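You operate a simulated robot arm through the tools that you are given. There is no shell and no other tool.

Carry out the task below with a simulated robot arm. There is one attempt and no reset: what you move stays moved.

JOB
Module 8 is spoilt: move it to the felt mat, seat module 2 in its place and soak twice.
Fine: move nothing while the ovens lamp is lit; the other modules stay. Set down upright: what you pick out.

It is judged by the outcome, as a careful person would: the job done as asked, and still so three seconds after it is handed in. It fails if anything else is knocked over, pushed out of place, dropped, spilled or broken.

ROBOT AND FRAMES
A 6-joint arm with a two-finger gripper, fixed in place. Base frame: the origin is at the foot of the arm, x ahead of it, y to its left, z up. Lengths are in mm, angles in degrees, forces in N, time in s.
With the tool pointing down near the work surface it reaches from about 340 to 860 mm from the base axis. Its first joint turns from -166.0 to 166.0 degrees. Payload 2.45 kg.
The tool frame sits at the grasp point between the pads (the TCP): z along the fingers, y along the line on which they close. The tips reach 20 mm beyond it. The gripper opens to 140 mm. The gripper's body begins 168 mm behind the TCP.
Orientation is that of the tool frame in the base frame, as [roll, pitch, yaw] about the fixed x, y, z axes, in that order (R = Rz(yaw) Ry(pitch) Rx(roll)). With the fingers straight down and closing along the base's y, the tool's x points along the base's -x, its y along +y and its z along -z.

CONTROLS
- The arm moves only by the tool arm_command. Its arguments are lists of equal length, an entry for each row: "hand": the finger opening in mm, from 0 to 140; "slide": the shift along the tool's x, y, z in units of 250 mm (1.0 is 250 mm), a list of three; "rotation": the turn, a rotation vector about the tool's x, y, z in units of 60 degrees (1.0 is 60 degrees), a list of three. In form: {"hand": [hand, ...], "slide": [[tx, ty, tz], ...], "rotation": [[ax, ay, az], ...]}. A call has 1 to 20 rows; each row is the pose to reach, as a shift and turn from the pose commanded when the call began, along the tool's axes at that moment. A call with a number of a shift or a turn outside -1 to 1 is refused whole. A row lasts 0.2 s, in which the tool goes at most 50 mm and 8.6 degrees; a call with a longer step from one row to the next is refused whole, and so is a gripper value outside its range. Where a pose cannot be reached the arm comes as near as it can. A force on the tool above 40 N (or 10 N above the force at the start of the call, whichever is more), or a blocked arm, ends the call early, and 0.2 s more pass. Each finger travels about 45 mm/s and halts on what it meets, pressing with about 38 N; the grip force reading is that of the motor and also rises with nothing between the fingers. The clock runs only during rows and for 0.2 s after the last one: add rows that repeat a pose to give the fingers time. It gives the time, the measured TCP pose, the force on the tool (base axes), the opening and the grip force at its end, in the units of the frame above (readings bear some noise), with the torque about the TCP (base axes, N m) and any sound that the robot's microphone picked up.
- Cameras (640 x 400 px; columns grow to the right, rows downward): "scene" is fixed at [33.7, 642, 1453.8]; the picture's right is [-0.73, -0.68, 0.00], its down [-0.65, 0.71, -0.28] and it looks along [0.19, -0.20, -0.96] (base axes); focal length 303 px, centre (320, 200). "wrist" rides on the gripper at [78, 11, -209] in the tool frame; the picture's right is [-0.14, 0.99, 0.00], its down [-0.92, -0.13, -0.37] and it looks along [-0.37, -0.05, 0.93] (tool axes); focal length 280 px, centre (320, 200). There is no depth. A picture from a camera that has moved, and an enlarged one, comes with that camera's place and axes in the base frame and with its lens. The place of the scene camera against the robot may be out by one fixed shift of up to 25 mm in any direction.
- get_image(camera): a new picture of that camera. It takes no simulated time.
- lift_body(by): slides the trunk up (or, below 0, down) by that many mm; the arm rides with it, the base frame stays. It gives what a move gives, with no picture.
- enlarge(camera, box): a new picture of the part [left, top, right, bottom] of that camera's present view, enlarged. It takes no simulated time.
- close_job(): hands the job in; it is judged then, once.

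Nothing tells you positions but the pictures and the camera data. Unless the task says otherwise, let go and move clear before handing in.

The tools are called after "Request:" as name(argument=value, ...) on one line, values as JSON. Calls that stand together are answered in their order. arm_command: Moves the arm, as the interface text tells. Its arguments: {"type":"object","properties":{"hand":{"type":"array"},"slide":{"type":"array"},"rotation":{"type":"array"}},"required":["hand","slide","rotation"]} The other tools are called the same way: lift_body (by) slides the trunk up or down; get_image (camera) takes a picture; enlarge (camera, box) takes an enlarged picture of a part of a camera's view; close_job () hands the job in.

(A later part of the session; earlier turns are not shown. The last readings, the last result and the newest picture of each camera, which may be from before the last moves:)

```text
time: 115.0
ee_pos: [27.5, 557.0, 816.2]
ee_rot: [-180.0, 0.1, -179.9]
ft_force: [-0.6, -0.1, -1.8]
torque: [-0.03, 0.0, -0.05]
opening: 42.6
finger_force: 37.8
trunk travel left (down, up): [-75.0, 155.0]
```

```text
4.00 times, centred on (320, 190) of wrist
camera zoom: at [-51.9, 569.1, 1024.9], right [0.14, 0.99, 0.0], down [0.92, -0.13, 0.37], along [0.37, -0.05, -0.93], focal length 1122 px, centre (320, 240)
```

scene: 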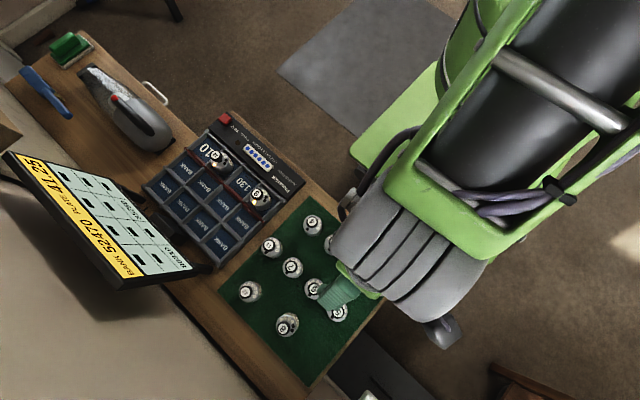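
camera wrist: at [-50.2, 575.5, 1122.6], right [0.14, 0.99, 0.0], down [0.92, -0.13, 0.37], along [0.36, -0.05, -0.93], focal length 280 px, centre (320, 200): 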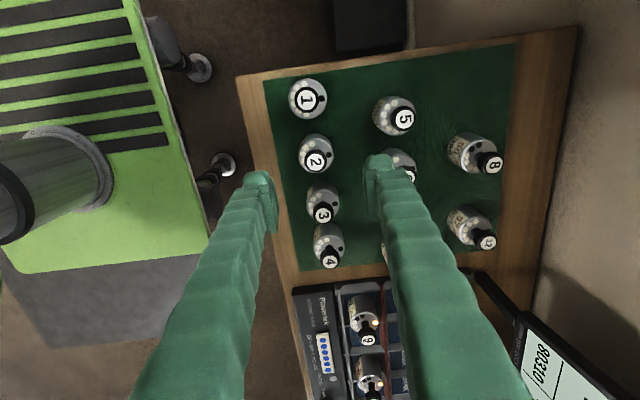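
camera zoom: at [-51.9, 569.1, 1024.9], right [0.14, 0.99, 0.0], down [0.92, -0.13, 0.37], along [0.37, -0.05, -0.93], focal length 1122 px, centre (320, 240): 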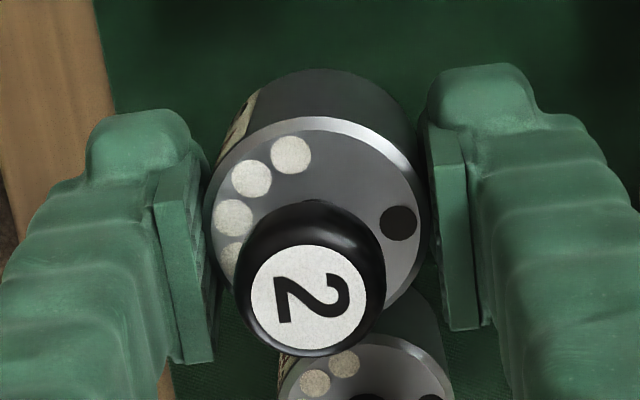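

Module 2 hangs well. I'll raise it to carrying height and take it across toward the empty cell.

Request:
arm_command(hand=[0, 0, 0, 0, 0, 0, 0, 0, 0], slide=[[0, 0, -0.03], [0, 0, -0.08], [0, 0, -0.13], [0, 0, -0.18], [0, 0, -0.23], [0, 0, -0.28], [0, 0, -0.32], [0, 0, -0.34], [0, 0, -0.34]], rotation=[[0, 0, 0], [0, 0, 0], [0, 0, 0], [0, 0, 0], [0, 0, 0], [0, 0, 0], [0, 0, 0], [0, 0, 0], [0, 0, 0]])

Request:
arm_command(hand=[0, 0, 0, 0, 0, 0, 0, 0, 0, 0, 0], slide=[[-0.05, 0.0, 0], [-0.14, 0.01, 0], [-0.24, 0.02, 0], [-0.34, 0.03, 0], [-0.44, 0.04, 0], [-0.54, 0.05, 0], [-0.64, 0.06, 0], [-0.74, 0.07, 0], [-0.84, 0.08, 0], [-0.92, 0.08, 0], [-0.92, 0.08, 0]], rotation=[[0, 0, 0], [0, 0, 0], [0, 0, 0], [0, 0, 0], [0, 0, 0], [0, 0, 0], [0, 0, 0], [0, 0, 0], [0, 0, 0], [0, 0, 0], [0, 0, 0]])

Request:
get_image(camera="wrist")

Request:
get_image(camera="scene")

```text
time: 117.0
ee_pos: [27.5, 557.3, 900.1]
ee_rot: [179.9, 0.0, -179.9]
ft_force: [-0.2, 0.0, -1.0]
torque: [-0.01, -0.02, 0.02]
opening: 42.5
finger_force: 38.4
trunk travel left (down, up): [-75.0, 155.0]
```

```text
time: 119.4
ee_pos: [260.4, 578.9, 899.8]
ee_rot: [-180.0, 0.1, -179.8]
ft_force: [0.3, -0.8, -0.6]
torque: [0.01, 0.02, 0.0]
opening: 42.4
finger_force: 37.9
trunk travel left (down, up): [-75.0, 155.0]
```

```text
taken
camera wrist: at [181.0, 591.2, 1109.8], right [0.14, 0.99, 0.0], down [0.92, -0.13, 0.37], along [0.37, -0.05, -0.93], focal length 280 px, centre (320, 200)
```

wrist: 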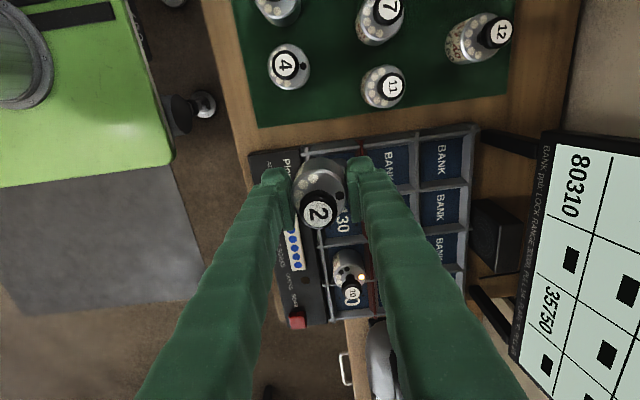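

```text
taken
```

scene: 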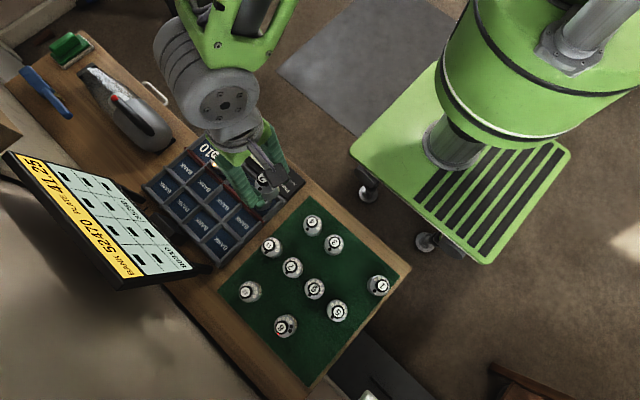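

Module 2 is over the rack and held well. I'll continue to directly above module 8's empty cell.

Request:
arm_command(hand=[0, 0, 0, 0, 0, 0, 0, 0, 0, 0, 0], slide=[[-0.05, 0.0, 0], [-0.14, 0.01, 0], [-0.24, 0.02, 0], [-0.34, 0.03, 0], [-0.44, 0.04, 0], [-0.54, 0.05, 0], [-0.64, 0.06, 0], [-0.74, 0.07, 0], [-0.84, 0.075, 0], [-0.933, 0.08, 0], [-0.933, 0.08, 0]], rotation=[[0, 0, 0], [0, 0, 0], [0, 0, 0], [0, 0, 0], [0, 0, 0], [0, 0, 0], [0, 0, 0], [0, 0, 0], [0, 0, 0], [0, 0, 0], [0, 0, 0]])

Request:
get_image(camera="wrist")

Request:
enlarge(camera="wrist", box=[250, 120, 390, 240])

Request:
enlarge(camera="scene", box=[150, 80, 310, 200])

```text
time: 121.8
ee_pos: [487.3, 600.8, 899.1]
ee_rot: [-180.0, 0.0, -180.0]
ft_force: [0.4, -0.5, -0.7]
torque: [0.0, -0.02, 0.01]
opening: 42.4
finger_force: 38.0
trunk travel left (down, up): [-75.0, 155.0]
```

```text
taken
camera wrist: at [408.8, 611.6, 1108.3], right [0.14, 0.99, 0.0], down [0.92, -0.13, 0.37], along [0.37, -0.05, -0.93], focal length 280 px, centre (320, 200)
```

wrist: 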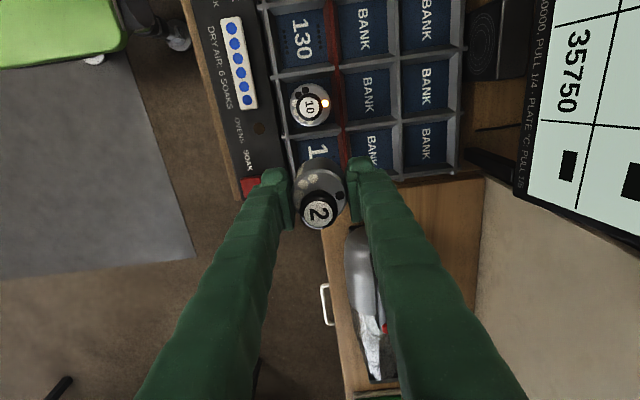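

```text
3.33 times, centred on (320, 180) of wrist
camera zoom: at [408.8, 611.6, 1108.3], right [0.14, 0.99, 0.0], down [0.92, -0.13, 0.37], along [0.37, -0.05, -0.93], focal length 935 px, centre (320, 267)
```

zoom: 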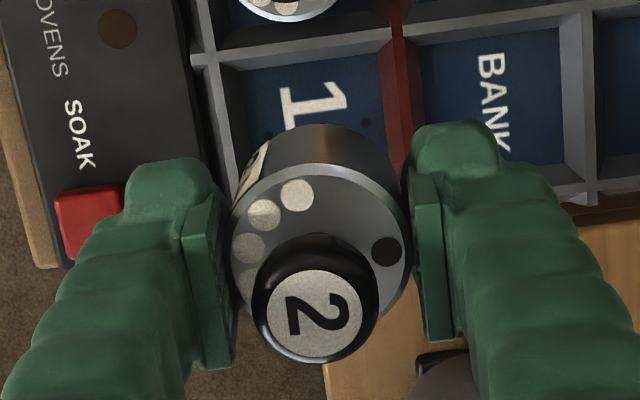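

```text
3.33 times, centred on (230, 140) of scene
camera zoom: at [33.7, 642.0, 1453.8], right [-0.73, -0.68, 0.0], down [-0.65, 0.71, -0.28], along [0.19, -0.2, -0.96], focal length 1010 px, centre (620, 400)
```

zoom: 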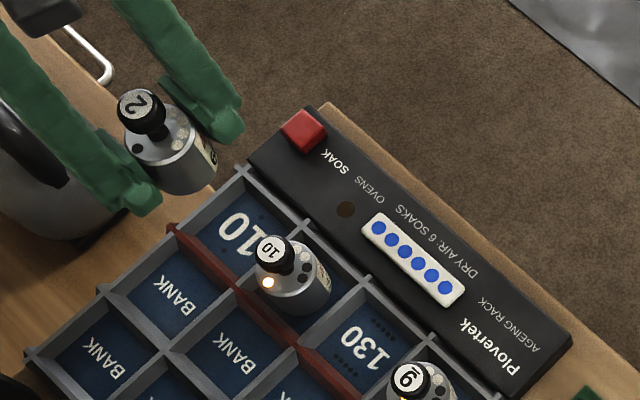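

Module 2 is above the empty "10…" cell. I'll check its pose in the grip with the same zoom as before.

Request:
enlarge(camera="wrist", box=[250, 140, 390, 240])

Request:
enlarge(camera="wrist", box=[270, 120, 390, 190])

```text
4.00 times, centred on (320, 190) of wrist
camera zoom: at [408.8, 611.6, 1108.3], right [0.14, 0.99, 0.0], down [0.92, -0.13, 0.37], along [0.37, -0.05, -0.93], focal length 1122 px, centre (320, 240)
```

zoom: 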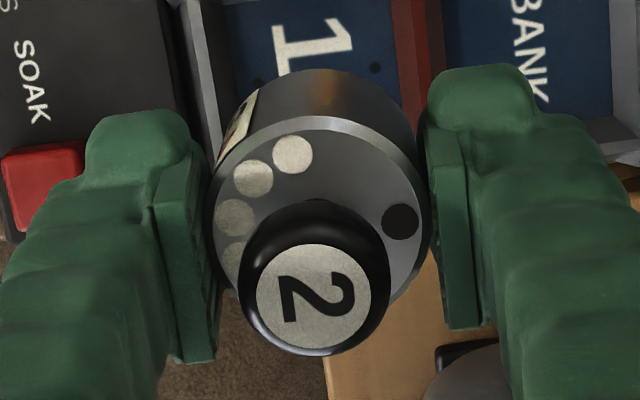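

```text
5.33 times, centred on (330, 155) of wrist
camera zoom: at [408.8, 611.6, 1108.3], right [0.14, 0.99, 0.0], down [0.92, -0.13, 0.37], along [0.37, -0.05, -0.93], focal length 1495 px, centre (267, 440)
```

zoom: 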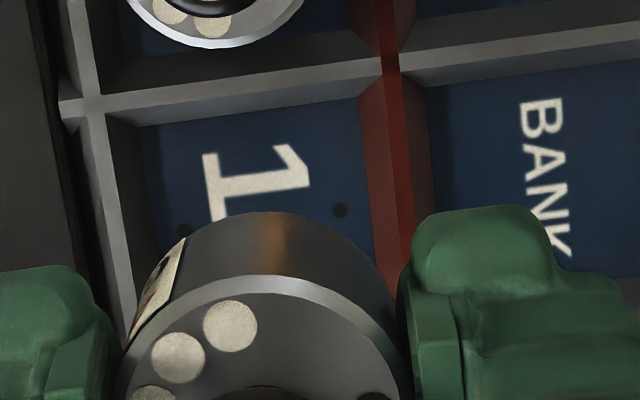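

Module 2 sits straight in the grip. I'll descend to just above the cell walls with a small x/y correction, then re-check alignment.

Request:
arm_command(hand=[0, 0, 0, 0, 0, 0, 0, 0], slide=[[-0.01, -0.004, 0.04], [-0.02, -0.008, 0.1], [-0.025, -0.008, 0.17], [-0.025, -0.008, 0.24], [-0.025, -0.008, 0.31], [-0.025, -0.008, 0.35], [-0.025, -0.008, 0.36], [-0.025, -0.008, 0.36]], rotation=[[0, 0, 0], [0, 0, 0], [0, 0, 0], [0, 0, 0], [0, 0, 0], [0, 0, 0], [0, 0, 0], [0, 0, 0]])

Request:
get_image(camera="wrist")

Request:
enlarge(camera="wrist", box=[250, 140, 390, 240])

Request:
enlarge(camera="scene", box=[170, 100, 270, 180])

```text
time: 123.6
ee_pos: [496.0, 597.1, 809.8]
ee_rot: [180.0, 0.1, -179.9]
ft_force: [0.0, 0.3, -0.8]
torque: [0.01, 0.0, 0.01]
opening: 42.0
finger_force: 38.3
trunk travel left (down, up): [-75.0, 155.0]
```

```text
taken
camera wrist: at [417.9, 609.4, 1020.4], right [0.14, 0.99, 0.0], down [0.92, -0.13, 0.37], along [0.37, -0.05, -0.93], focal length 280 px, centre (320, 200)
```

wrist: 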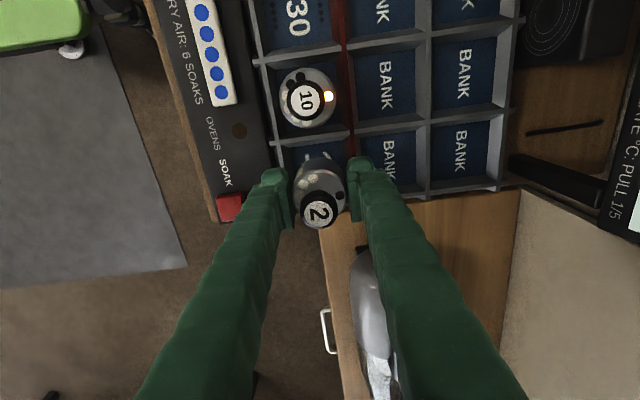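

```text
4.00 times, centred on (320, 190) of wrist
camera zoom: at [417.9, 609.4, 1020.4], right [0.14, 0.99, 0.0], down [0.92, -0.13, 0.37], along [0.37, -0.05, -0.93], focal length 1122 px, centre (320, 240)
```

zoom: 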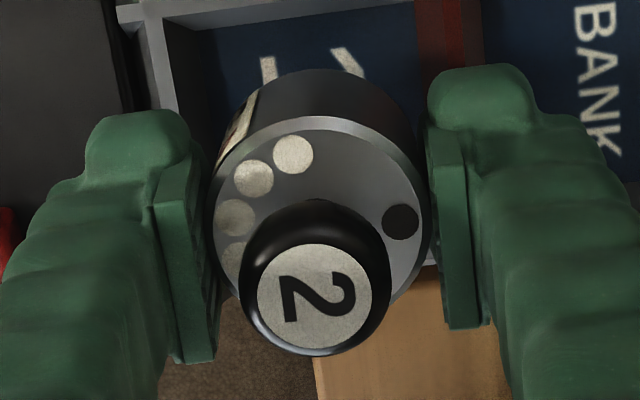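

```text
5.00 times, centred on (220, 140) of scene
camera zoom: at [33.7, 642.0, 1453.8], right [-0.73, -0.68, 0.0], down [-0.65, 0.71, -0.28], along [0.19, -0.2, -0.96], focal length 1515 px, centre (820, 500)
```

zoom: 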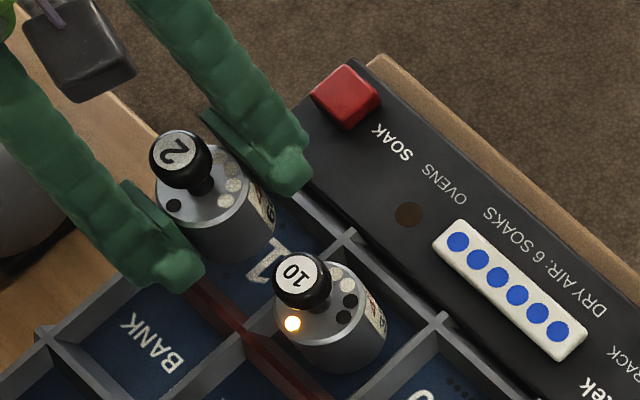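

The TCP reads (496, 597.5); the seat axis wants about (493.6, 598.8). I'll correct that and lower to just inside the walls.

Request:
arm_command(hand=[0, 0, 0, 0, 0, 0, 0, 0], slide=[[0.005, 0.002, 0], [0.0096, 0.004, 0.01], [0.0096, 0.004, 0.026], [0.0096, 0.004, 0.042], [0.0096, 0.004, 0.056], [0.0096, 0.004, 0.07], [0.0096, 0.004, 0.076], [0.0096, 0.004, 0.076]], rotation=[[0, 0, 0], [0, 0, 0], [0, 0, 0], [0, 0, 0], [0, 0, 0], [0, 0, 0], [0, 0, 0], [0, 0, 0]])

Request:
enlarge(camera="wrist", box=[250, 140, 390, 240])

Request:
enlarge(camera="scene", box=[170, 100, 270, 180])

```text
time: 125.4
ee_pos: [493.0, 598.2, 790.1]
ee_rot: [179.9, 0.1, -179.9]
ft_force: [1.1, -0.1, -1.8]
torque: [0.02, 0.0, 0.02]
opening: 42.3
finger_force: 37.7
trunk travel left (down, up): [-75.0, 155.0]
```

```text
4.00 times, centred on (320, 190) of wrist
camera zoom: at [414.9, 609.5, 1000.5], right [0.14, 0.99, 0.0], down [0.92, -0.13, 0.37], along [0.37, -0.05, -0.93], focal length 1122 px, centre (320, 240)
```

zoom: 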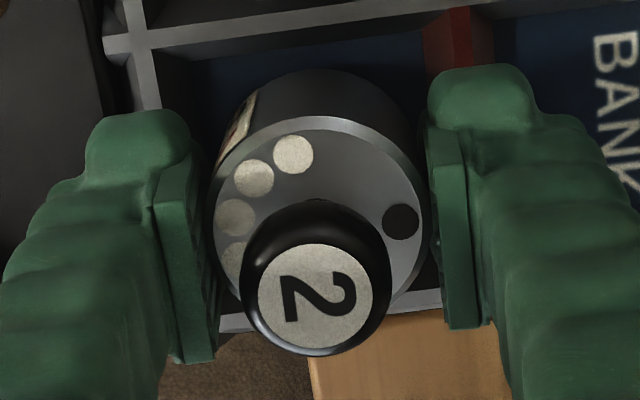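

```text
5.00 times, centred on (220, 140) of scene
camera zoom: at [33.7, 642.0, 1453.8], right [-0.73, -0.68, 0.0], down [-0.65, 0.71, -0.28], along [0.19, -0.2, -0.96], focal length 1515 px, centre (820, 500)
```

zoom: 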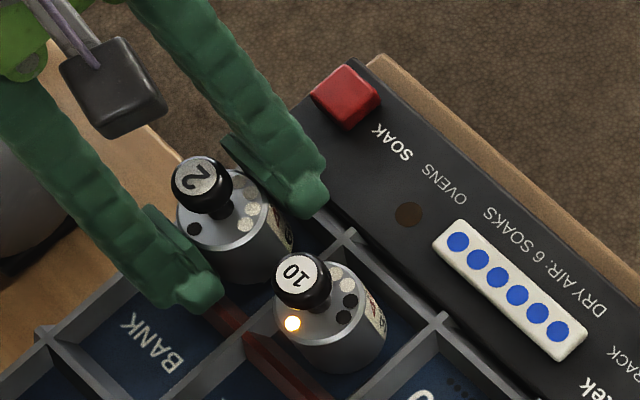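

Aligned within about a millimetre and 6 mm above the seat. I'll lower in small steps, watching the force.

Request:
arm_command(hand=[0, 0, 0, 0], slide=[[0, 0.003, 0.004], [0, 0.003, 0.008], [0, 0.003, 0.012], [0, 0.003, 0.012]], rotation=[[0, 0, 0], [0, 0, 0], [0, 0, 0], [0, 0, 0]])

Request:
arm_command(hand=[0, 0, 0], slide=[[0, 0, 0.004], [0, 0, 0.006], [0, 0, 0.006]], rotation=[[0, 0, 0], [0, 0, 0], [0, 0, 0]])

```text
time: 126.4
ee_pos: [492.9, 598.5, 787.8]
ee_rot: [-180.0, 0.1, -179.9]
ft_force: [-0.3, 0.0, -1.9]
torque: [-0.01, -0.01, 0.03]
opening: 42.1
finger_force: 38.0
trunk travel left (down, up): [-75.0, 155.0]
```

```text
time: 127.2
ee_pos: [494.1, 597.2, 785.4]
ee_rot: [-179.9, 0.1, -179.9]
ft_force: [-0.3, -0.8, -1.1]
torque: [-0.03, 0.0, 0.0]
opening: 42.3
finger_force: 38.0
trunk travel left (down, up): [-75.0, 155.0]
```

No contact yet at z 785.4; continuing down about a millimetre at a time.

Request:
arm_command(hand=[0, 0, 0], slide=[[0, 0, 0.002], [0, 0, 0.004], [0, 0, 0.004]], rotation=[[0, 0, 0], [0, 0, 0], [0, 0, 0]])

Request:
arm_command(hand=[0, 0, 0], slide=[[0, 0, 0.002], [0, 0, 0.004], [0, 0, 0.004]], rotation=[[0, 0, 0], [0, 0, 0], [0, 0, 0]])

Request:
enlarge(camera="wrist", box=[250, 140, 390, 240])

```text
time: 128.0
ee_pos: [493.6, 598.3, 785.3]
ee_rot: [180.0, 0.2, -179.8]
ft_force: [-0.7, 0.2, -1.0]
torque: [0.03, -0.01, 0.01]
opening: 42.1
finger_force: 38.1
trunk travel left (down, up): [-75.0, 155.0]
```

```text
time: 128.8
ee_pos: [493.9, 599.2, 784.2]
ee_rot: [-180.0, 0.0, -179.9]
ft_force: [0.0, -0.2, -1.3]
torque: [-0.03, 0.01, -0.02]
opening: 42.2
finger_force: 38.4
trunk travel left (down, up): [-75.0, 155.0]
```

```text
4.00 times, centred on (320, 190) of wrist
camera zoom: at [415.1, 610.2, 995.2], right [0.14, 0.99, 0.0], down [0.92, -0.13, 0.37], along [0.37, -0.05, -0.93], focal length 1122 px, centre (320, 240)
```

zoom: 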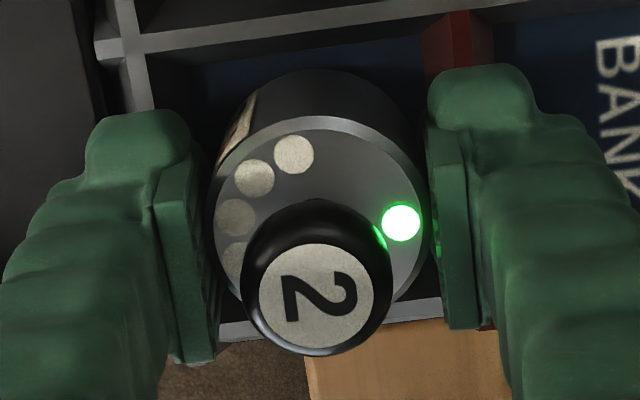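

Module 2's lamp has turned green, so it is making contact with the seat. I'll continue the last bit until it bottoms out.

Request:
arm_command(hand=[0, 0, 0], slide=[[0, 0, 0.002], [0, 0, 0.004], [0, 0, 0.004]], rotation=[[0, 0, 0], [0, 0, 0], [0, 0, 0]])

Request:
arm_command(hand=[0, 0, 0], slide=[[0, 0, 0.002], [0, 0, 0.004], [0, 0, 0.004]], rotation=[[0, 0, 0], [0, 0, 0], [0, 0, 0]])

```text
time: 129.6
ee_pos: [493.6, 598.1, 784.8]
ee_rot: [-180.0, 0.0, -179.9]
ft_force: [-0.6, 0.2, 1.7]
torque: [-0.01, -0.01, 0.01]
opening: 42.3
finger_force: 38.3
trunk travel left (down, up): [-75.0, 155.0]
```

```text
time: 130.4
ee_pos: [493.4, 598.0, 784.0]
ee_rot: [180.0, 0.1, -179.9]
ft_force: [-1.4, 1.2, 7.3]
torque: [0.02, 0.03, -0.04]
opening: 42.4
finger_force: 37.6
trunk travel left (down, up): [-75.0, 155.0]
```

It is on the seat floor (7 N). I'll press slightly more to make sure it is fully home, then release.

Request:
arm_command(hand=[0, 0, 0], slide=[[0, 0, 0.003], [0, 0, 0.004], [0, 0, 0.004]], rotation=[[0, 0, 0], [0, 0, 0], [0, 0, 0]])

Request:
arm_command(hand=[0, 0], slide=[[0, 0, -0.004], [0, 0, -0.004]], rotation=[[0, 0, 0], [0, 0, 0]])

Request:
arm_command(hand=[41, 42, 43, 44, 46, 50, 60, 72, 72], slide=[[0, 0, 0], [0, 0, 0], [0, 0, 0], [0, 0, 0], [0, 0, 0], [0, 0, 0], [0, 0, 0], [0, 0, 0], [0, 0, 0]], rotation=[[0, 0, 0], [0, 0, 0], [0, 0, 0], [0, 0, 0], [0, 0, 0], [0, 0, 0], [0, 0, 0], [0, 0, 0], [0, 0, 0]])

Request:
enlarge(camera="wrist", box=[250, 140, 390, 240])

Request:
enlarge(camera="scene", box=[170, 100, 270, 180])

```text
time: 131.2
ee_pos: [493.5, 598.7, 784.0]
ee_rot: [179.9, 0.2, -179.9]
ft_force: [-1.1, 0.9, 18.1]
torque: [0.08, 0.1, 0.05]
opening: 42.3
finger_force: 38.0
trunk travel left (down, up): [-75.0, 155.0]
```

```text
time: 131.8
ee_pos: [492.9, 598.8, 784.7]
ee_rot: [179.9, 0.2, -179.9]
ft_force: [0.9, 6.6, 16.2]
torque: [0.2, 0.02, 0.0]
opening: 42.2
finger_force: 37.8
trunk travel left (down, up): [-75.0, 155.0]
```

```text
time: 133.8
ee_pos: [493.4, 598.0, 783.4]
ee_rot: [179.9, 0.1, -180.0]
ft_force: [0.5, 0.4, 0.1]
torque: [-0.01, -0.01, 0.01]
opening: 71.9
finger_force: 0.1
trunk travel left (down, up): [-75.0, 155.0]
```

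```text
4.00 times, centred on (320, 190) of wrist
camera zoom: at [415.4, 610.3, 992.7], right [0.14, 0.99, 0.0], down [0.92, -0.13, 0.37], along [0.37, -0.05, -0.93], focal length 1122 px, centre (320, 240)
```

zoom: 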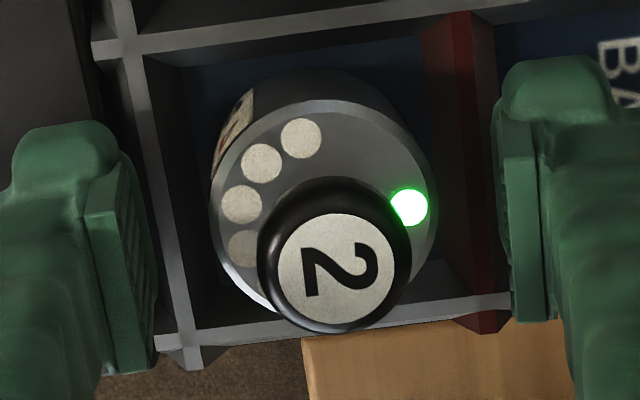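

```text
5.00 times, centred on (220, 140) of scene
camera zoom: at [33.7, 642.0, 1453.8], right [-0.73, -0.68, 0.0], down [-0.65, 0.71, -0.28], along [0.19, -0.2, -0.96], focal length 1515 px, centre (820, 500)
```

zoom: 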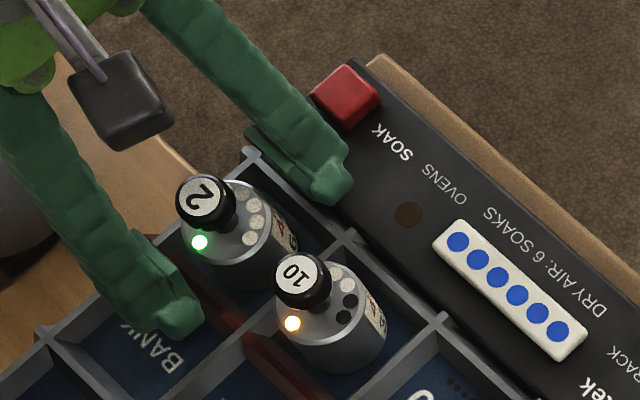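

Module 2 is released in the cell with its lamp green, though it also leans slightly. I'll rise clear and check it, the display and its height.

Request:
arm_command(hand=[76, 76, 76, 76, 76, 76], slide=[[0, 0, -0.04], [0, 0, -0.12], [0, 0, -0.24], [0, 0, -0.36], [0, 0, -0.48], [0, 0, -0.48]], rotation=[[0, 0, 0], [0, 0, 0], [0, 0, 0], [0, 0, 0], [0, 0, 0], [0, 0, 0]])

Request:
get_image(camera="wrist")

Request:
enlarge(camera="wrist", box=[260, 90, 400, 210])

Request:
enlarge(camera="scene", box=[170, 90, 310, 210])

Request:
enlarge(camera="scene", box=[0, 140, 220, 300])

```text
time: 135.2
ee_pos: [494.8, 599.0, 902.5]
ee_rot: [-180.0, 0.0, -180.0]
ft_force: [-0.2, -0.4, -1.0]
torque: [0.01, -0.02, 0.0]
opening: 75.7
finger_force: 0.2
trunk travel left (down, up): [-75.0, 155.0]
```

```text
taken
camera wrist: at [415.7, 610.5, 1113.5], right [0.14, 0.99, 0.0], down [0.92, -0.13, 0.37], along [0.37, -0.05, -0.93], focal length 280 px, centre (320, 200)
```

wrist: 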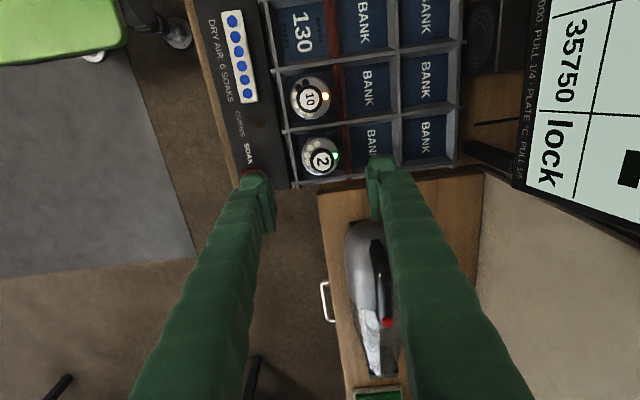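

```text
3.33 times, centred on (330, 150) of wrist
camera zoom: at [415.7, 610.5, 1113.5], right [0.14, 0.99, 0.0], down [0.92, -0.13, 0.37], along [0.37, -0.05, -0.93], focal length 935 px, centre (287, 367)
```

zoom: 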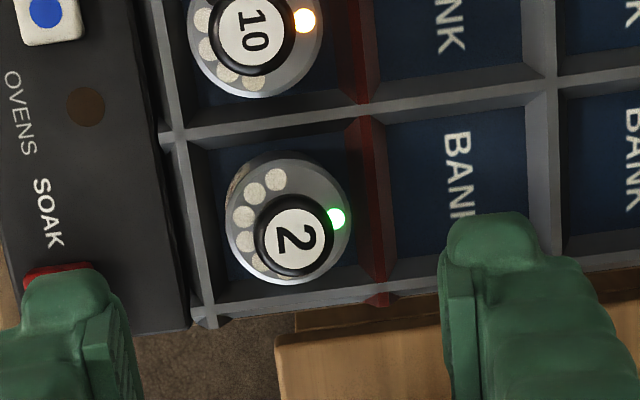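

```text
3.33 times, centred on (240, 150) of scene
camera zoom: at [33.7, 642.0, 1453.8], right [-0.73, -0.68, 0.0], down [-0.65, 0.71, -0.28], along [0.19, -0.2, -0.96], focal length 1010 px, centre (587, 367)
```

zoom: 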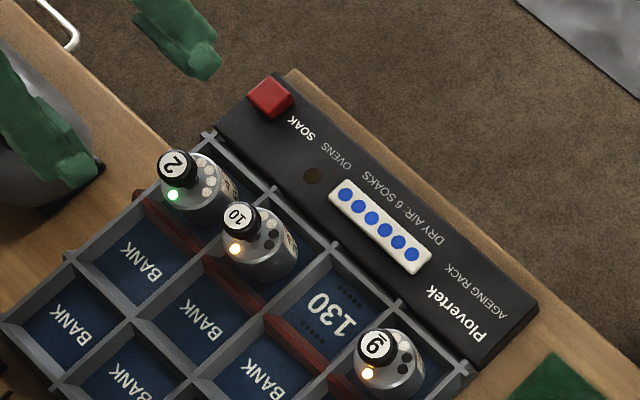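

```text
2.50 times, centred on (110, 220) of scene
camera zoom: at [33.7, 642.0, 1453.8], right [-0.73, -0.68, 0.0], down [-0.65, 0.71, -0.28], along [0.19, -0.2, -0.96], focal length 757 px, centre (845, 150)
```

zoom: 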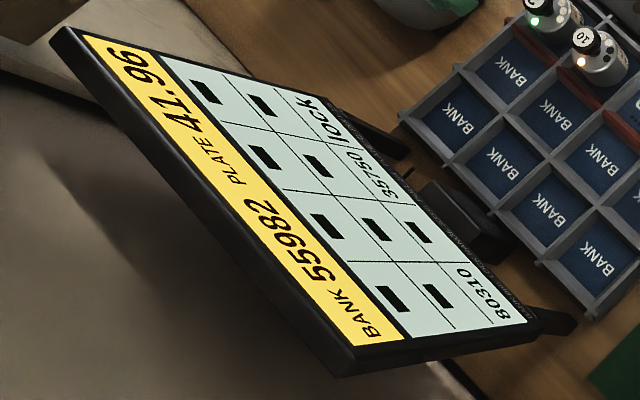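

The display now shows "lock" for module 2's cell and its lamp is green, so it is seated; the lamp OVENS is off. It leans a few degrees and sits about 5 mm toward −x, so I'll re-grip it gently, centre it and let go without any downward preload.

Request:
arm_command(hand=[72, 72, 72, 72, 72, 72], slide=[[0.01, 0.002, 0.1], [0.024, 0.004, 0.2], [0.024, 0.004, 0.3], [0.024, 0.004, 0.39], [0.024, 0.004, 0.46], [0.024, 0.004, 0.46]], rotation=[[0, 0, 0], [0, 0, 0], [0, 0, 0], [0, 0, 0], [0, 0, 0], [0, 0, 0]])

Request:
enlarge(camera="wrist", box=[250, 140, 390, 240])

```text
time: 136.6
ee_pos: [487.3, 598.5, 788.2]
ee_rot: [-180.0, 0.1, -180.0]
ft_force: [1.0, 0.8, 0.0]
torque: [0.04, -0.04, 0.01]
opening: 71.8
finger_force: 0.1
trunk travel left (down, up): [-75.0, 155.0]
```

```text
4.00 times, centred on (320, 190) of wrist
camera zoom: at [408.9, 611.9, 998.3], right [0.14, 0.99, 0.0], down [0.92, -0.13, 0.37], along [0.37, -0.05, -0.93], focal length 1122 px, centre (320, 240)
```

zoom: 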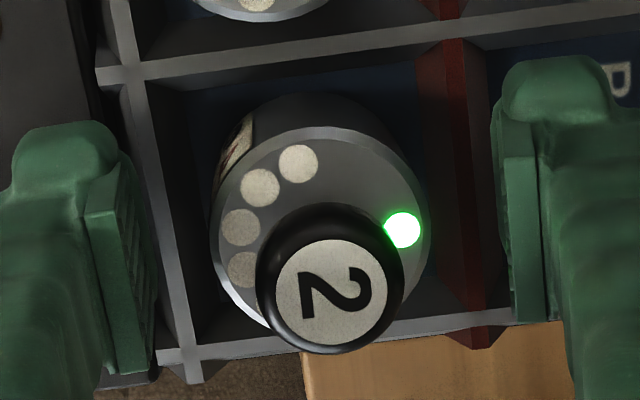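

I'll lower 3 mm and close on it, then lift about 1 mm so it hangs free and can square up.

Request:
arm_command(hand=[72, 60, 50, 45, 40, 30, 20, 10, 0, 0], slide=[[0, 0, 0.014], [0, 0, 0.014], [0, 0, 0.014], [0, 0, 0.014], [0, 0, 0.014], [0, 0, 0.014], [0, 0, 0.014], [0, 0, 0.014], [0, 0, 0.014], [0, 0, 0.014]], rotation=[[0, 0, 0], [0, 0, 0], [0, 0, 0], [0, 0, 0], [0, 0, 0], [0, 0, 0], [0, 0, 0], [0, 0, 0], [0, 0, 0], [0, 0, 0]])

Request:
enlarge(camera="wrist", box=[250, 140, 390, 240])

```text
time: 138.8
ee_pos: [488.4, 600.7, 785.8]
ee_rot: [180.0, 0.1, -180.0]
ft_force: [0.8, -0.4, 1.5]
torque: [-0.06, 0.02, 0.01]
opening: 42.7
finger_force: 37.9
trunk travel left (down, up): [-75.0, 155.0]
```

```text
4.00 times, centred on (320, 190) of wrist
camera zoom: at [409.5, 611.9, 995.3], right [0.14, 0.99, 0.0], down [0.92, -0.13, 0.37], along [0.37, -0.05, -0.93], focal length 1122 px, centre (320, 240)
```

zoom: 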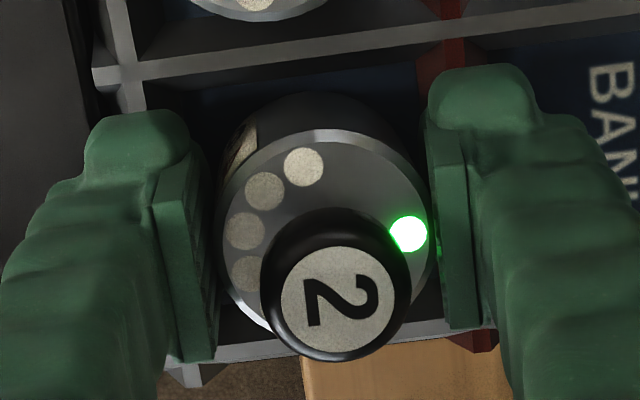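

It's gripped. I'll lift it slightly and hold for several seconds so it aligns with the vertical pads.

Request:
arm_command(hand=[0, 0, 0, 0, 0, 0, 0, 0, 0, 0, 0, 0, 0, 0, 0, 0, 0, 0, 0, 0], slide=[[0, 0, -0.004], [0, 0, -0.008], [0, 0, -0.012], [0, 0, -0.012], [0, 0, -0.012], [0, 0, -0.012], [0, 0, -0.012], [0, 0, -0.012], [0, 0, -0.012], [0, 0, -0.012], [0, 0, -0.012], [0, 0, -0.012], [0, 0, -0.012], [0, 0, -0.012], [0, 0, -0.012], [0, 0, -0.012], [0, 0, -0.012], [0, 0, -0.012], [0, 0, -0.012], [0, 0, -0.012]], rotation=[[0, 0, 0], [0, 0, 0], [0, 0, 0], [0, 0, 0], [0, 0, 0], [0, 0, 0], [0, 0, 0], [0, 0, 0], [0, 0, 0], [0, 0, 0], [0, 0, 0], [0, 0, 0], [0, 0, 0], [0, 0, 0], [0, 0, 0], [0, 0, 0], [0, 0, 0], [0, 0, 0], [0, 0, 0], [0, 0, 0]])

Request:
arm_command(hand=[0, 0, 0, 0, 0, 0, 0, 0, 0, 0, 0, 0, 0, 0, 0, 0, 0, 0, 0, 0], slide=[[0, 0, 0], [0, 0, 0], [0, 0, 0], [0, 0, 0], [0, 0, 0], [0, 0, 0], [0, 0, 0], [0, 0, 0], [0, 0, 0], [0, 0, 0], [0, 0, 0], [0, 0, 0], [0, 0, 0], [0, 0, 0], [0, 0, 0], [0, 0, 0], [0, 0, 0], [0, 0, 0], [0, 0, 0], [0, 0, 0]], rotation=[[0, 0, 0], [0, 0, 0], [0, 0, 0], [0, 0, 0], [0, 0, 0], [0, 0, 0], [0, 0, 0], [0, 0, 0], [0, 0, 0], [0, 0, 0], [0, 0, 0], [0, 0, 0], [0, 0, 0], [0, 0, 0], [0, 0, 0], [0, 0, 0], [0, 0, 0], [0, 0, 0], [0, 0, 0], [0, 0, 0]])

Request:
enlarge(camera="wrist", box=[250, 140, 390, 240])

```text
time: 143.0
ee_pos: [487.7, 600.0, 786.3]
ee_rot: [-180.0, 0.1, -180.0]
ft_force: [0.4, -0.8, -1.5]
torque: [-0.01, 0.05, 0.01]
opening: 42.4
finger_force: 38.3
trunk travel left (down, up): [-75.0, 155.0]
```

```text
time: 147.2
ee_pos: [487.4, 601.5, 787.0]
ee_rot: [180.0, 0.0, -179.9]
ft_force: [0.0, -0.2, -1.6]
torque: [0.03, 0.02, 0.02]
opening: 42.4
finger_force: 37.6
trunk travel left (down, up): [-75.0, 155.0]
```

```text
4.00 times, centred on (320, 190) of wrist
camera zoom: at [409.0, 612.9, 997.4], right [0.14, 0.99, 0.0], down [0.92, -0.13, 0.37], along [0.37, -0.05, -0.93], focal length 1122 px, centre (320, 240)
```

zoom: 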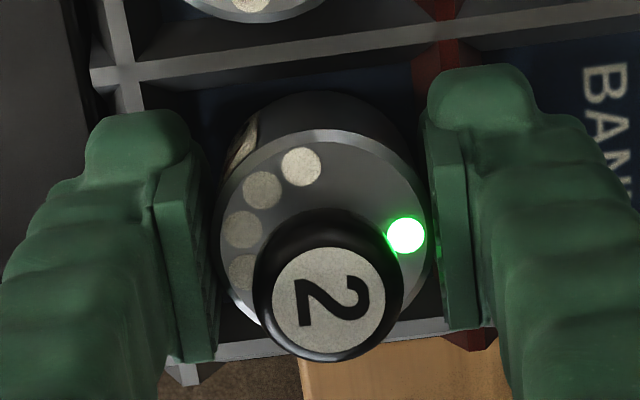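

It is squaring up and hanging free. I'll shift it to the cell centre (about +5 mm x, −2 mm y) while it continues to align.

Request:
arm_command(hand=[0, 0, 0, 0, 0, 0, 0, 0, 0, 0, 0, 0, 0, 0, 0, 0, 0, 0, 0, 0], slide=[[-0.006, -0.003, -0.002], [-0.012, -0.006, -0.004], [-0.018, -0.009, -0.004], [-0.0216, -0.009, -0.004], [-0.0216, -0.009, -0.004], [-0.0216, -0.009, -0.004], [-0.0216, -0.009, -0.004], [-0.0216, -0.009, -0.004], [-0.0216, -0.009, -0.004], [-0.0216, -0.009, -0.004], [-0.0216, -0.009, -0.004], [-0.0216, -0.009, -0.004], [-0.0216, -0.009, -0.004], [-0.0216, -0.009, -0.004], [-0.0216, -0.009, -0.004], [-0.0216, -0.009, -0.004], [-0.0216, -0.009, -0.004], [-0.0216, -0.009, -0.004], [-0.0216, -0.009, -0.004], [-0.0216, -0.009, -0.004]], rotation=[[0, 0, 0], [0, 0, 0], [0, 0, 0], [0, 0, 0], [0, 0, 0], [0, 0, 0], [0, 0, 0], [0, 0, 0], [0, 0, 0], [0, 0, 0], [0, 0, 0], [0, 0, 0], [0, 0, 0], [0, 0, 0], [0, 0, 0], [0, 0, 0], [0, 0, 0], [0, 0, 0], [0, 0, 0], [0, 0, 0]])

Request:
arm_command(hand=[0, 0, 0, 0, 0, 0, 0, 0, 0, 0, 0, 0, 0, 0, 0, 0, 0, 0, 0, 0], slide=[[0, 0, 0], [0, 0, 0], [0, 0, 0], [0, 0, 0], [0, 0, 0], [0, 0, 0], [0, 0, 0], [0, 0, 0], [0, 0, 0], [0, 0, 0], [0, 0, 0], [0, 0, 0], [0, 0, 0], [0, 0, 0], [0, 0, 0], [0, 0, 0], [0, 0, 0], [0, 0, 0], [0, 0, 0], [0, 0, 0]], rotation=[[0, 0, 0], [0, 0, 0], [0, 0, 0], [0, 0, 0], [0, 0, 0], [0, 0, 0], [0, 0, 0], [0, 0, 0], [0, 0, 0], [0, 0, 0], [0, 0, 0], [0, 0, 0], [0, 0, 0], [0, 0, 0], [0, 0, 0], [0, 0, 0], [0, 0, 0], [0, 0, 0], [0, 0, 0], [0, 0, 0]])

Request:
enlarge(camera="wrist", box=[250, 140, 390, 240])

```text
time: 151.4
ee_pos: [492.7, 597.9, 790.2]
ee_rot: [-180.0, 0.1, -179.9]
ft_force: [0.6, 1.2, -2.2]
torque: [0.0, 0.04, 0.01]
opening: 42.5
finger_force: 37.9
trunk travel left (down, up): [-75.0, 155.0]
```

```text
time: 155.6
ee_pos: [492.2, 597.8, 788.8]
ee_rot: [180.0, 0.2, -179.9]
ft_force: [-0.6, 0.6, -1.7]
torque: [-0.01, 0.05, 0.02]
opening: 42.1
finger_force: 37.9
trunk travel left (down, up): [-75.0, 155.0]
```

```text
4.00 times, centred on (320, 190) of wrist
camera zoom: at [414.0, 609.6, 998.5], right [0.14, 0.99, 0.0], down [0.92, -0.13, 0.37], along [0.37, -0.05, -0.93], focal length 1122 px, centre (320, 240)
```

zoom: 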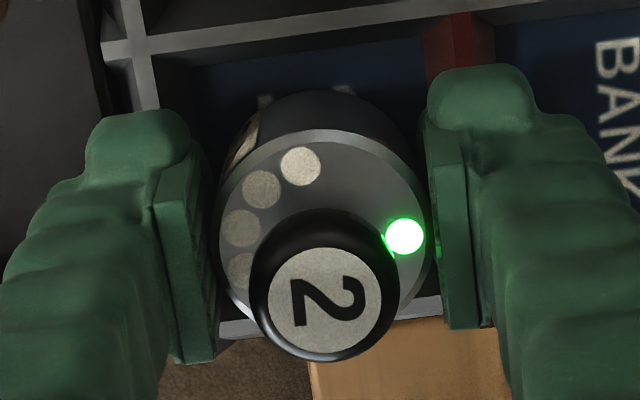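

Nearly square now and centred in the cell. I'll lower in fine steps to light contact.

Request:
arm_command(hand=[0, 0, 0, 0], slide=[[-0.001, 0.002, 0.004], [-0.001, 0.002, 0.008], [-0.001, 0.002, 0.01], [-0.001, 0.002, 0.01]], rotation=[[0, 0, 0], [0, 0, 0], [0, 0, 0], [0, 0, 0]])

Request:
arm_command(hand=[0, 0, 0], slide=[[0, 0, 0.002], [0, 0, 0.004], [0, 0, 0.004]], rotation=[[0, 0, 0], [0, 0, 0], [0, 0, 0]])

Request:
arm_command(hand=[0, 0, 0], slide=[[0, 0, 0.002], [0, 0, 0.003], [0, 0, 0.003]], rotation=[[0, 0, 0], [0, 0, 0], [0, 0, 0]])

```text
time: 156.6
ee_pos: [492.8, 598.1, 785.9]
ee_rot: [-180.0, 0.1, -179.9]
ft_force: [-0.6, -0.6, -0.9]
torque: [0.03, -0.03, -0.03]
opening: 42.2
finger_force: 38.4
trunk travel left (down, up): [-75.0, 155.0]
```

```text
time: 157.4
ee_pos: [494.1, 598.3, 786.2]
ee_rot: [-180.0, 0.1, -179.9]
ft_force: [0.3, 1.2, -1.9]
torque: [-0.01, 0.0, 0.0]
opening: 42.4
finger_force: 38.4
trunk travel left (down, up): [-75.0, 155.0]
```

```text
time: 158.2
ee_pos: [492.7, 598.4, 785.6]
ee_rot: [-180.0, 0.2, -179.9]
ft_force: [-0.7, 1.1, 5.9]
torque: [0.02, 0.01, -0.03]
opening: 42.0
finger_force: 37.3
trunk travel left (down, up): [-75.0, 155.0]
```

Light contact (6 N). One slight extra push to flatten its base on the floor, then I back off until the force vanishes.

Request:
arm_command(hand=[0, 0, 0], slide=[[0, 0, 0.002], [0, 0, 0.003], [0, 0, 0.003]], rotation=[[0, 0, 0], [0, 0, 0], [0, 0, 0]])

Request:
enlarge(camera="wrist", box=[250, 140, 390, 240])

Request:
arm_command(hand=[0, 0, 0], slide=[[0, 0, -0.004], [0, 0, -0.006], [0, 0, -0.006]], rotation=[[0, 0, 0], [0, 0, 0], [0, 0, 0]])

```text
time: 159.0
ee_pos: [494.0, 598.2, 784.8]
ee_rot: [179.9, 0.3, 179.9]
ft_force: [3.0, 0.4, 21.1]
torque: [0.0, -0.16, 0.0]
opening: 42.6
finger_force: 37.4
trunk travel left (down, up): [-75.0, 155.0]
```

```text
4.00 times, centred on (320, 190) of wrist
camera zoom: at [414.4, 609.4, 995.2], right [0.14, 0.99, 0.0], down [0.92, -0.13, 0.37], along [0.37, -0.05, -0.93], focal length 1122 px, centre (320, 240)
```

zoom: 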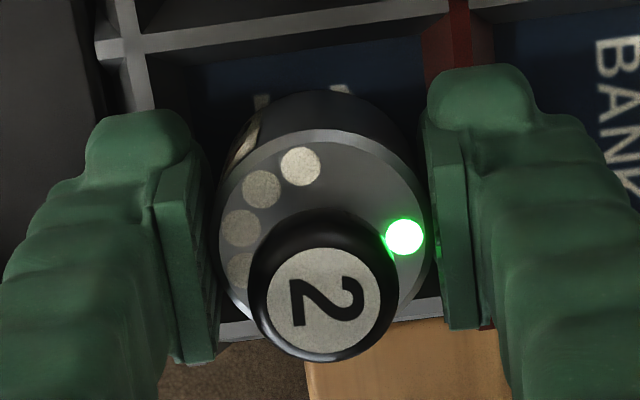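

```text
time: 159.8
ee_pos: [492.3, 598.3, 785.6]
ee_rot: [179.9, 0.2, -179.9]
ft_force: [4.8, 4.3, 16.7]
torque: [0.14, -0.26, -0.01]
opening: 42.4
finger_force: 37.7
trunk travel left (down, up): [-75.0, 155.0]
```

Some force remains after backing off, so the arm has a little backlash. I'll raise slightly more until the force is gone.

Request:
arm_command(hand=[0, 0, 0], slide=[[0, 0, -0.002], [0, 0, -0.003], [0, 0, -0.003]], rotation=[[0, 0, 0], [0, 0, 0], [0, 0, 0]])

```text
time: 160.6
ee_pos: [492.2, 597.3, 785.6]
ee_rot: [-179.9, 0.1, -179.8]
ft_force: [2.0, 2.2, 8.0]
torque: [0.09, -0.06, 0.02]
opening: 42.2
finger_force: 37.9
trunk travel left (down, up): [-75.0, 155.0]
```

Request:
arm_command(hand=[0, 0, 0], slide=[[0, 0, -0.001], [0, 0, -0.002], [0, 0, -0.002]], rotation=[[0, 0, 0], [0, 0, 0], [0, 0, 0]])

```text
time: 161.4
ee_pos: [492.3, 597.4, 787.6]
ee_rot: [-180.0, 0.1, -179.9]
ft_force: [0.2, 0.7, -0.7]
torque: [0.0, 0.0, 0.01]
opening: 42.3
finger_force: 38.1
trunk travel left (down, up): [-75.0, 155.0]
```

The force is now practically zero, so the module just touches or barely hangs. Now I release slowly.

Request:
enlarge(camera="wrist", box=[250, 140, 390, 240])

Request:
arm_command(hand=[41, 42, 43, 44, 45, 47, 50, 56, 64, 72, 72], slide=[[0, 0, 0], [0, 0, 0], [0, 0, 0], [0, 0, 0], [0, 0, 0], [0, 0, 0], [0, 0, 0], [0, 0, 0], [0, 0, 0], [0, 0, 0], [0, 0, 0]], rotation=[[0, 0, 0], [0, 0, 0], [0, 0, 0], [0, 0, 0], [0, 0, 0], [0, 0, 0], [0, 0, 0], [0, 0, 0], [0, 0, 0], [0, 0, 0], [0, 0, 0]])

Request:
enlarge(camera="wrist", box=[250, 140, 390, 240])

```text
4.00 times, centred on (320, 190) of wrist
camera zoom: at [414.6, 609.4, 996.7], right [0.14, 0.99, 0.0], down [0.92, -0.13, 0.37], along [0.37, -0.05, -0.93], focal length 1122 px, centre (320, 240)
```

zoom: 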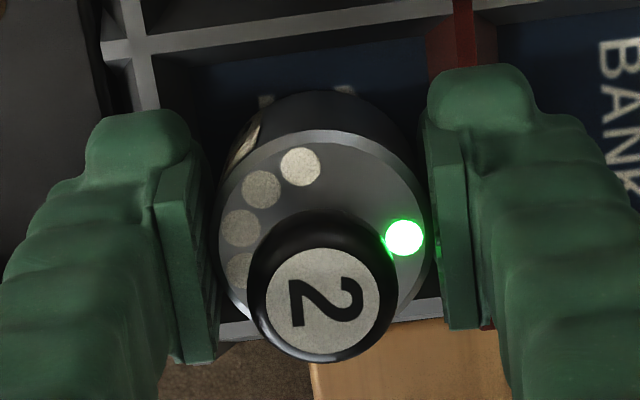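

```text
time: 163.8
ee_pos: [493.1, 597.2, 787.8]
ee_rot: [180.0, 0.1, -180.0]
ft_force: [-0.7, -0.7, 1.0]
torque: [-0.01, -0.02, 0.0]
opening: 72.0
finger_force: 0.0
trunk travel left (down, up): [-75.0, 155.0]
```

```text
4.00 times, centred on (320, 190) of wrist
camera zoom: at [414.6, 609.6, 997.1], right [0.14, 0.99, 0.0], down [0.92, -0.13, 0.37], along [0.37, -0.05, -0.93], focal length 1122 px, centre (320, 240)
```

zoom: 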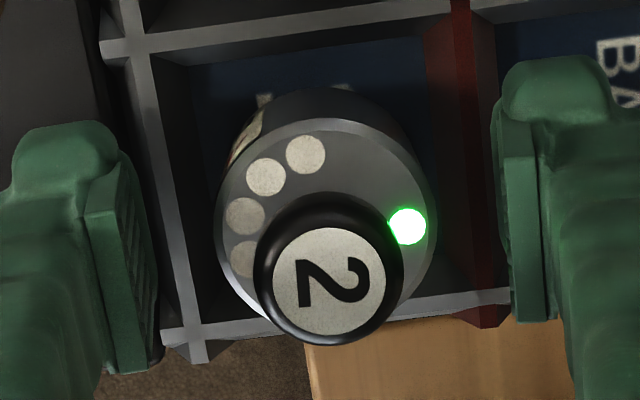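

Module 2 now stands centred in its cell with its lamp green. I'll rise clear and check the display before pressing SOAK.

Request:
arm_command(hand=[76, 76, 76, 76, 76, 76], slide=[[0, 0, -0.04], [0, 0, -0.12], [0, 0, -0.24], [0, 0, -0.36], [0, 0, -0.46], [0, 0, -0.46]], rotation=[[0, 0, 0], [0, 0, 0], [0, 0, 0], [0, 0, 0], [0, 0, 0], [0, 0, 0]])

Request:
get_image(camera="wrist")

Request:
enlarge(camera="wrist", box=[260, 90, 400, 210])

Request:
enlarge(camera="scene", box=[170, 90, 310, 210])

Request:
enlarge(camera="scene", box=[0, 140, 220, 300])

Request:
enlarge(camera="scene", box=[210, 200, 410, 370])

```text
time: 165.2
ee_pos: [493.4, 597.1, 902.1]
ee_rot: [-179.9, 0.1, -179.9]
ft_force: [0.9, 0.2, 0.1]
torque: [0.02, -0.02, -0.02]
opening: 76.0
finger_force: 0.0
trunk travel left (down, up): [-75.0, 155.0]
```

```text
taken
camera wrist: at [414.8, 608.8, 1112.1], right [0.14, 0.99, 0.0], down [0.92, -0.13, 0.37], along [0.37, -0.05, -0.93], focal length 280 px, centre (320, 200)
```

wrist: 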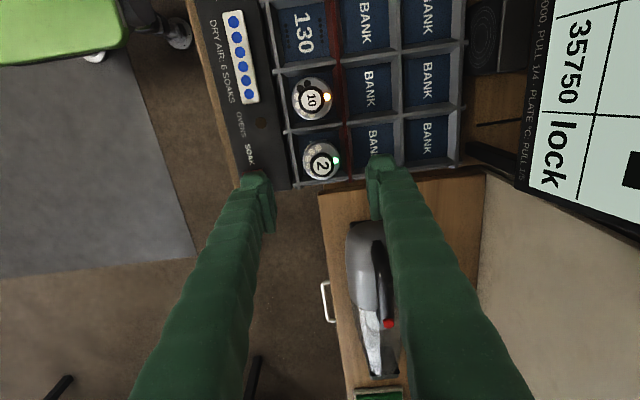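

```text
3.33 times, centred on (330, 150) of wrist
camera zoom: at [414.8, 608.8, 1112.1], right [0.14, 0.99, 0.0], down [0.92, -0.13, 0.37], along [0.37, -0.05, -0.93], focal length 935 px, centre (287, 367)
```

zoom: 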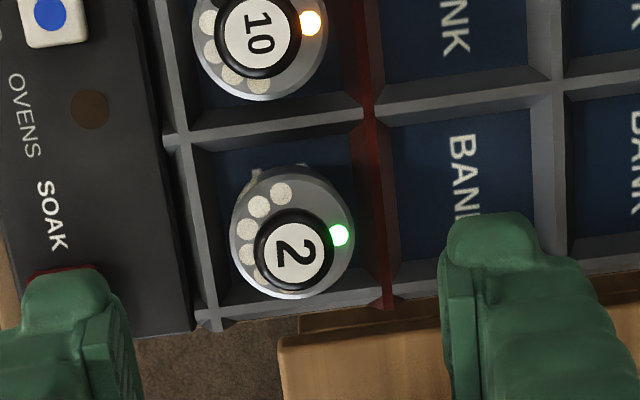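

```text
3.33 times, centred on (240, 150) of scene
camera zoom: at [33.7, 642.0, 1453.8], right [-0.73, -0.68, 0.0], down [-0.65, 0.71, -0.28], along [0.19, -0.2, -0.96], focal length 1010 px, centre (587, 367)
```

zoom: 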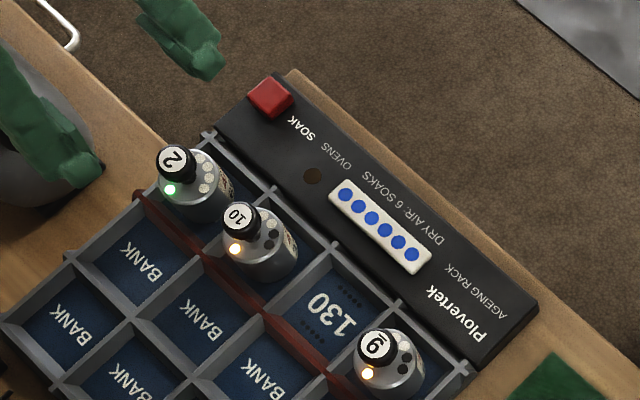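

```text
2.50 times, centred on (110, 220) of scene
camera zoom: at [33.7, 642.0, 1453.8], right [-0.73, -0.68, 0.0], down [-0.65, 0.71, -0.28], along [0.19, -0.2, -0.96], focal length 757 px, centre (845, 150)
```

zoom: 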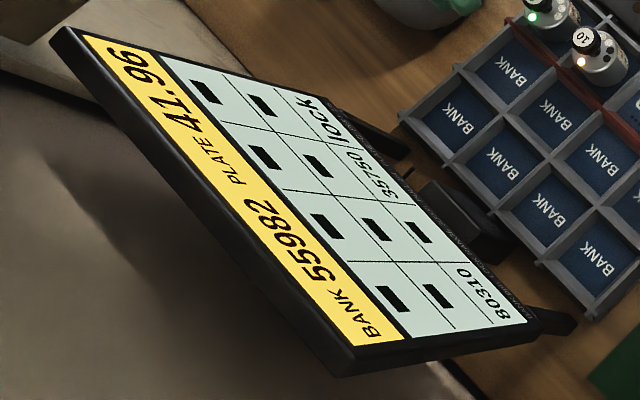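

```text
2.35 times, centred on (310, 285) of scene
camera zoom: at [33.7, 642.0, 1453.8], right [-0.73, -0.68, 0.0], down [-0.65, 0.71, -0.28], along [0.19, -0.2, -0.96], focal length 713 px, centre (344, 0)
```

zoom: 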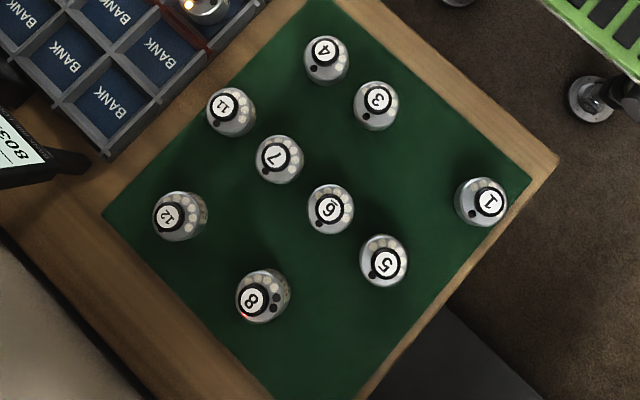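

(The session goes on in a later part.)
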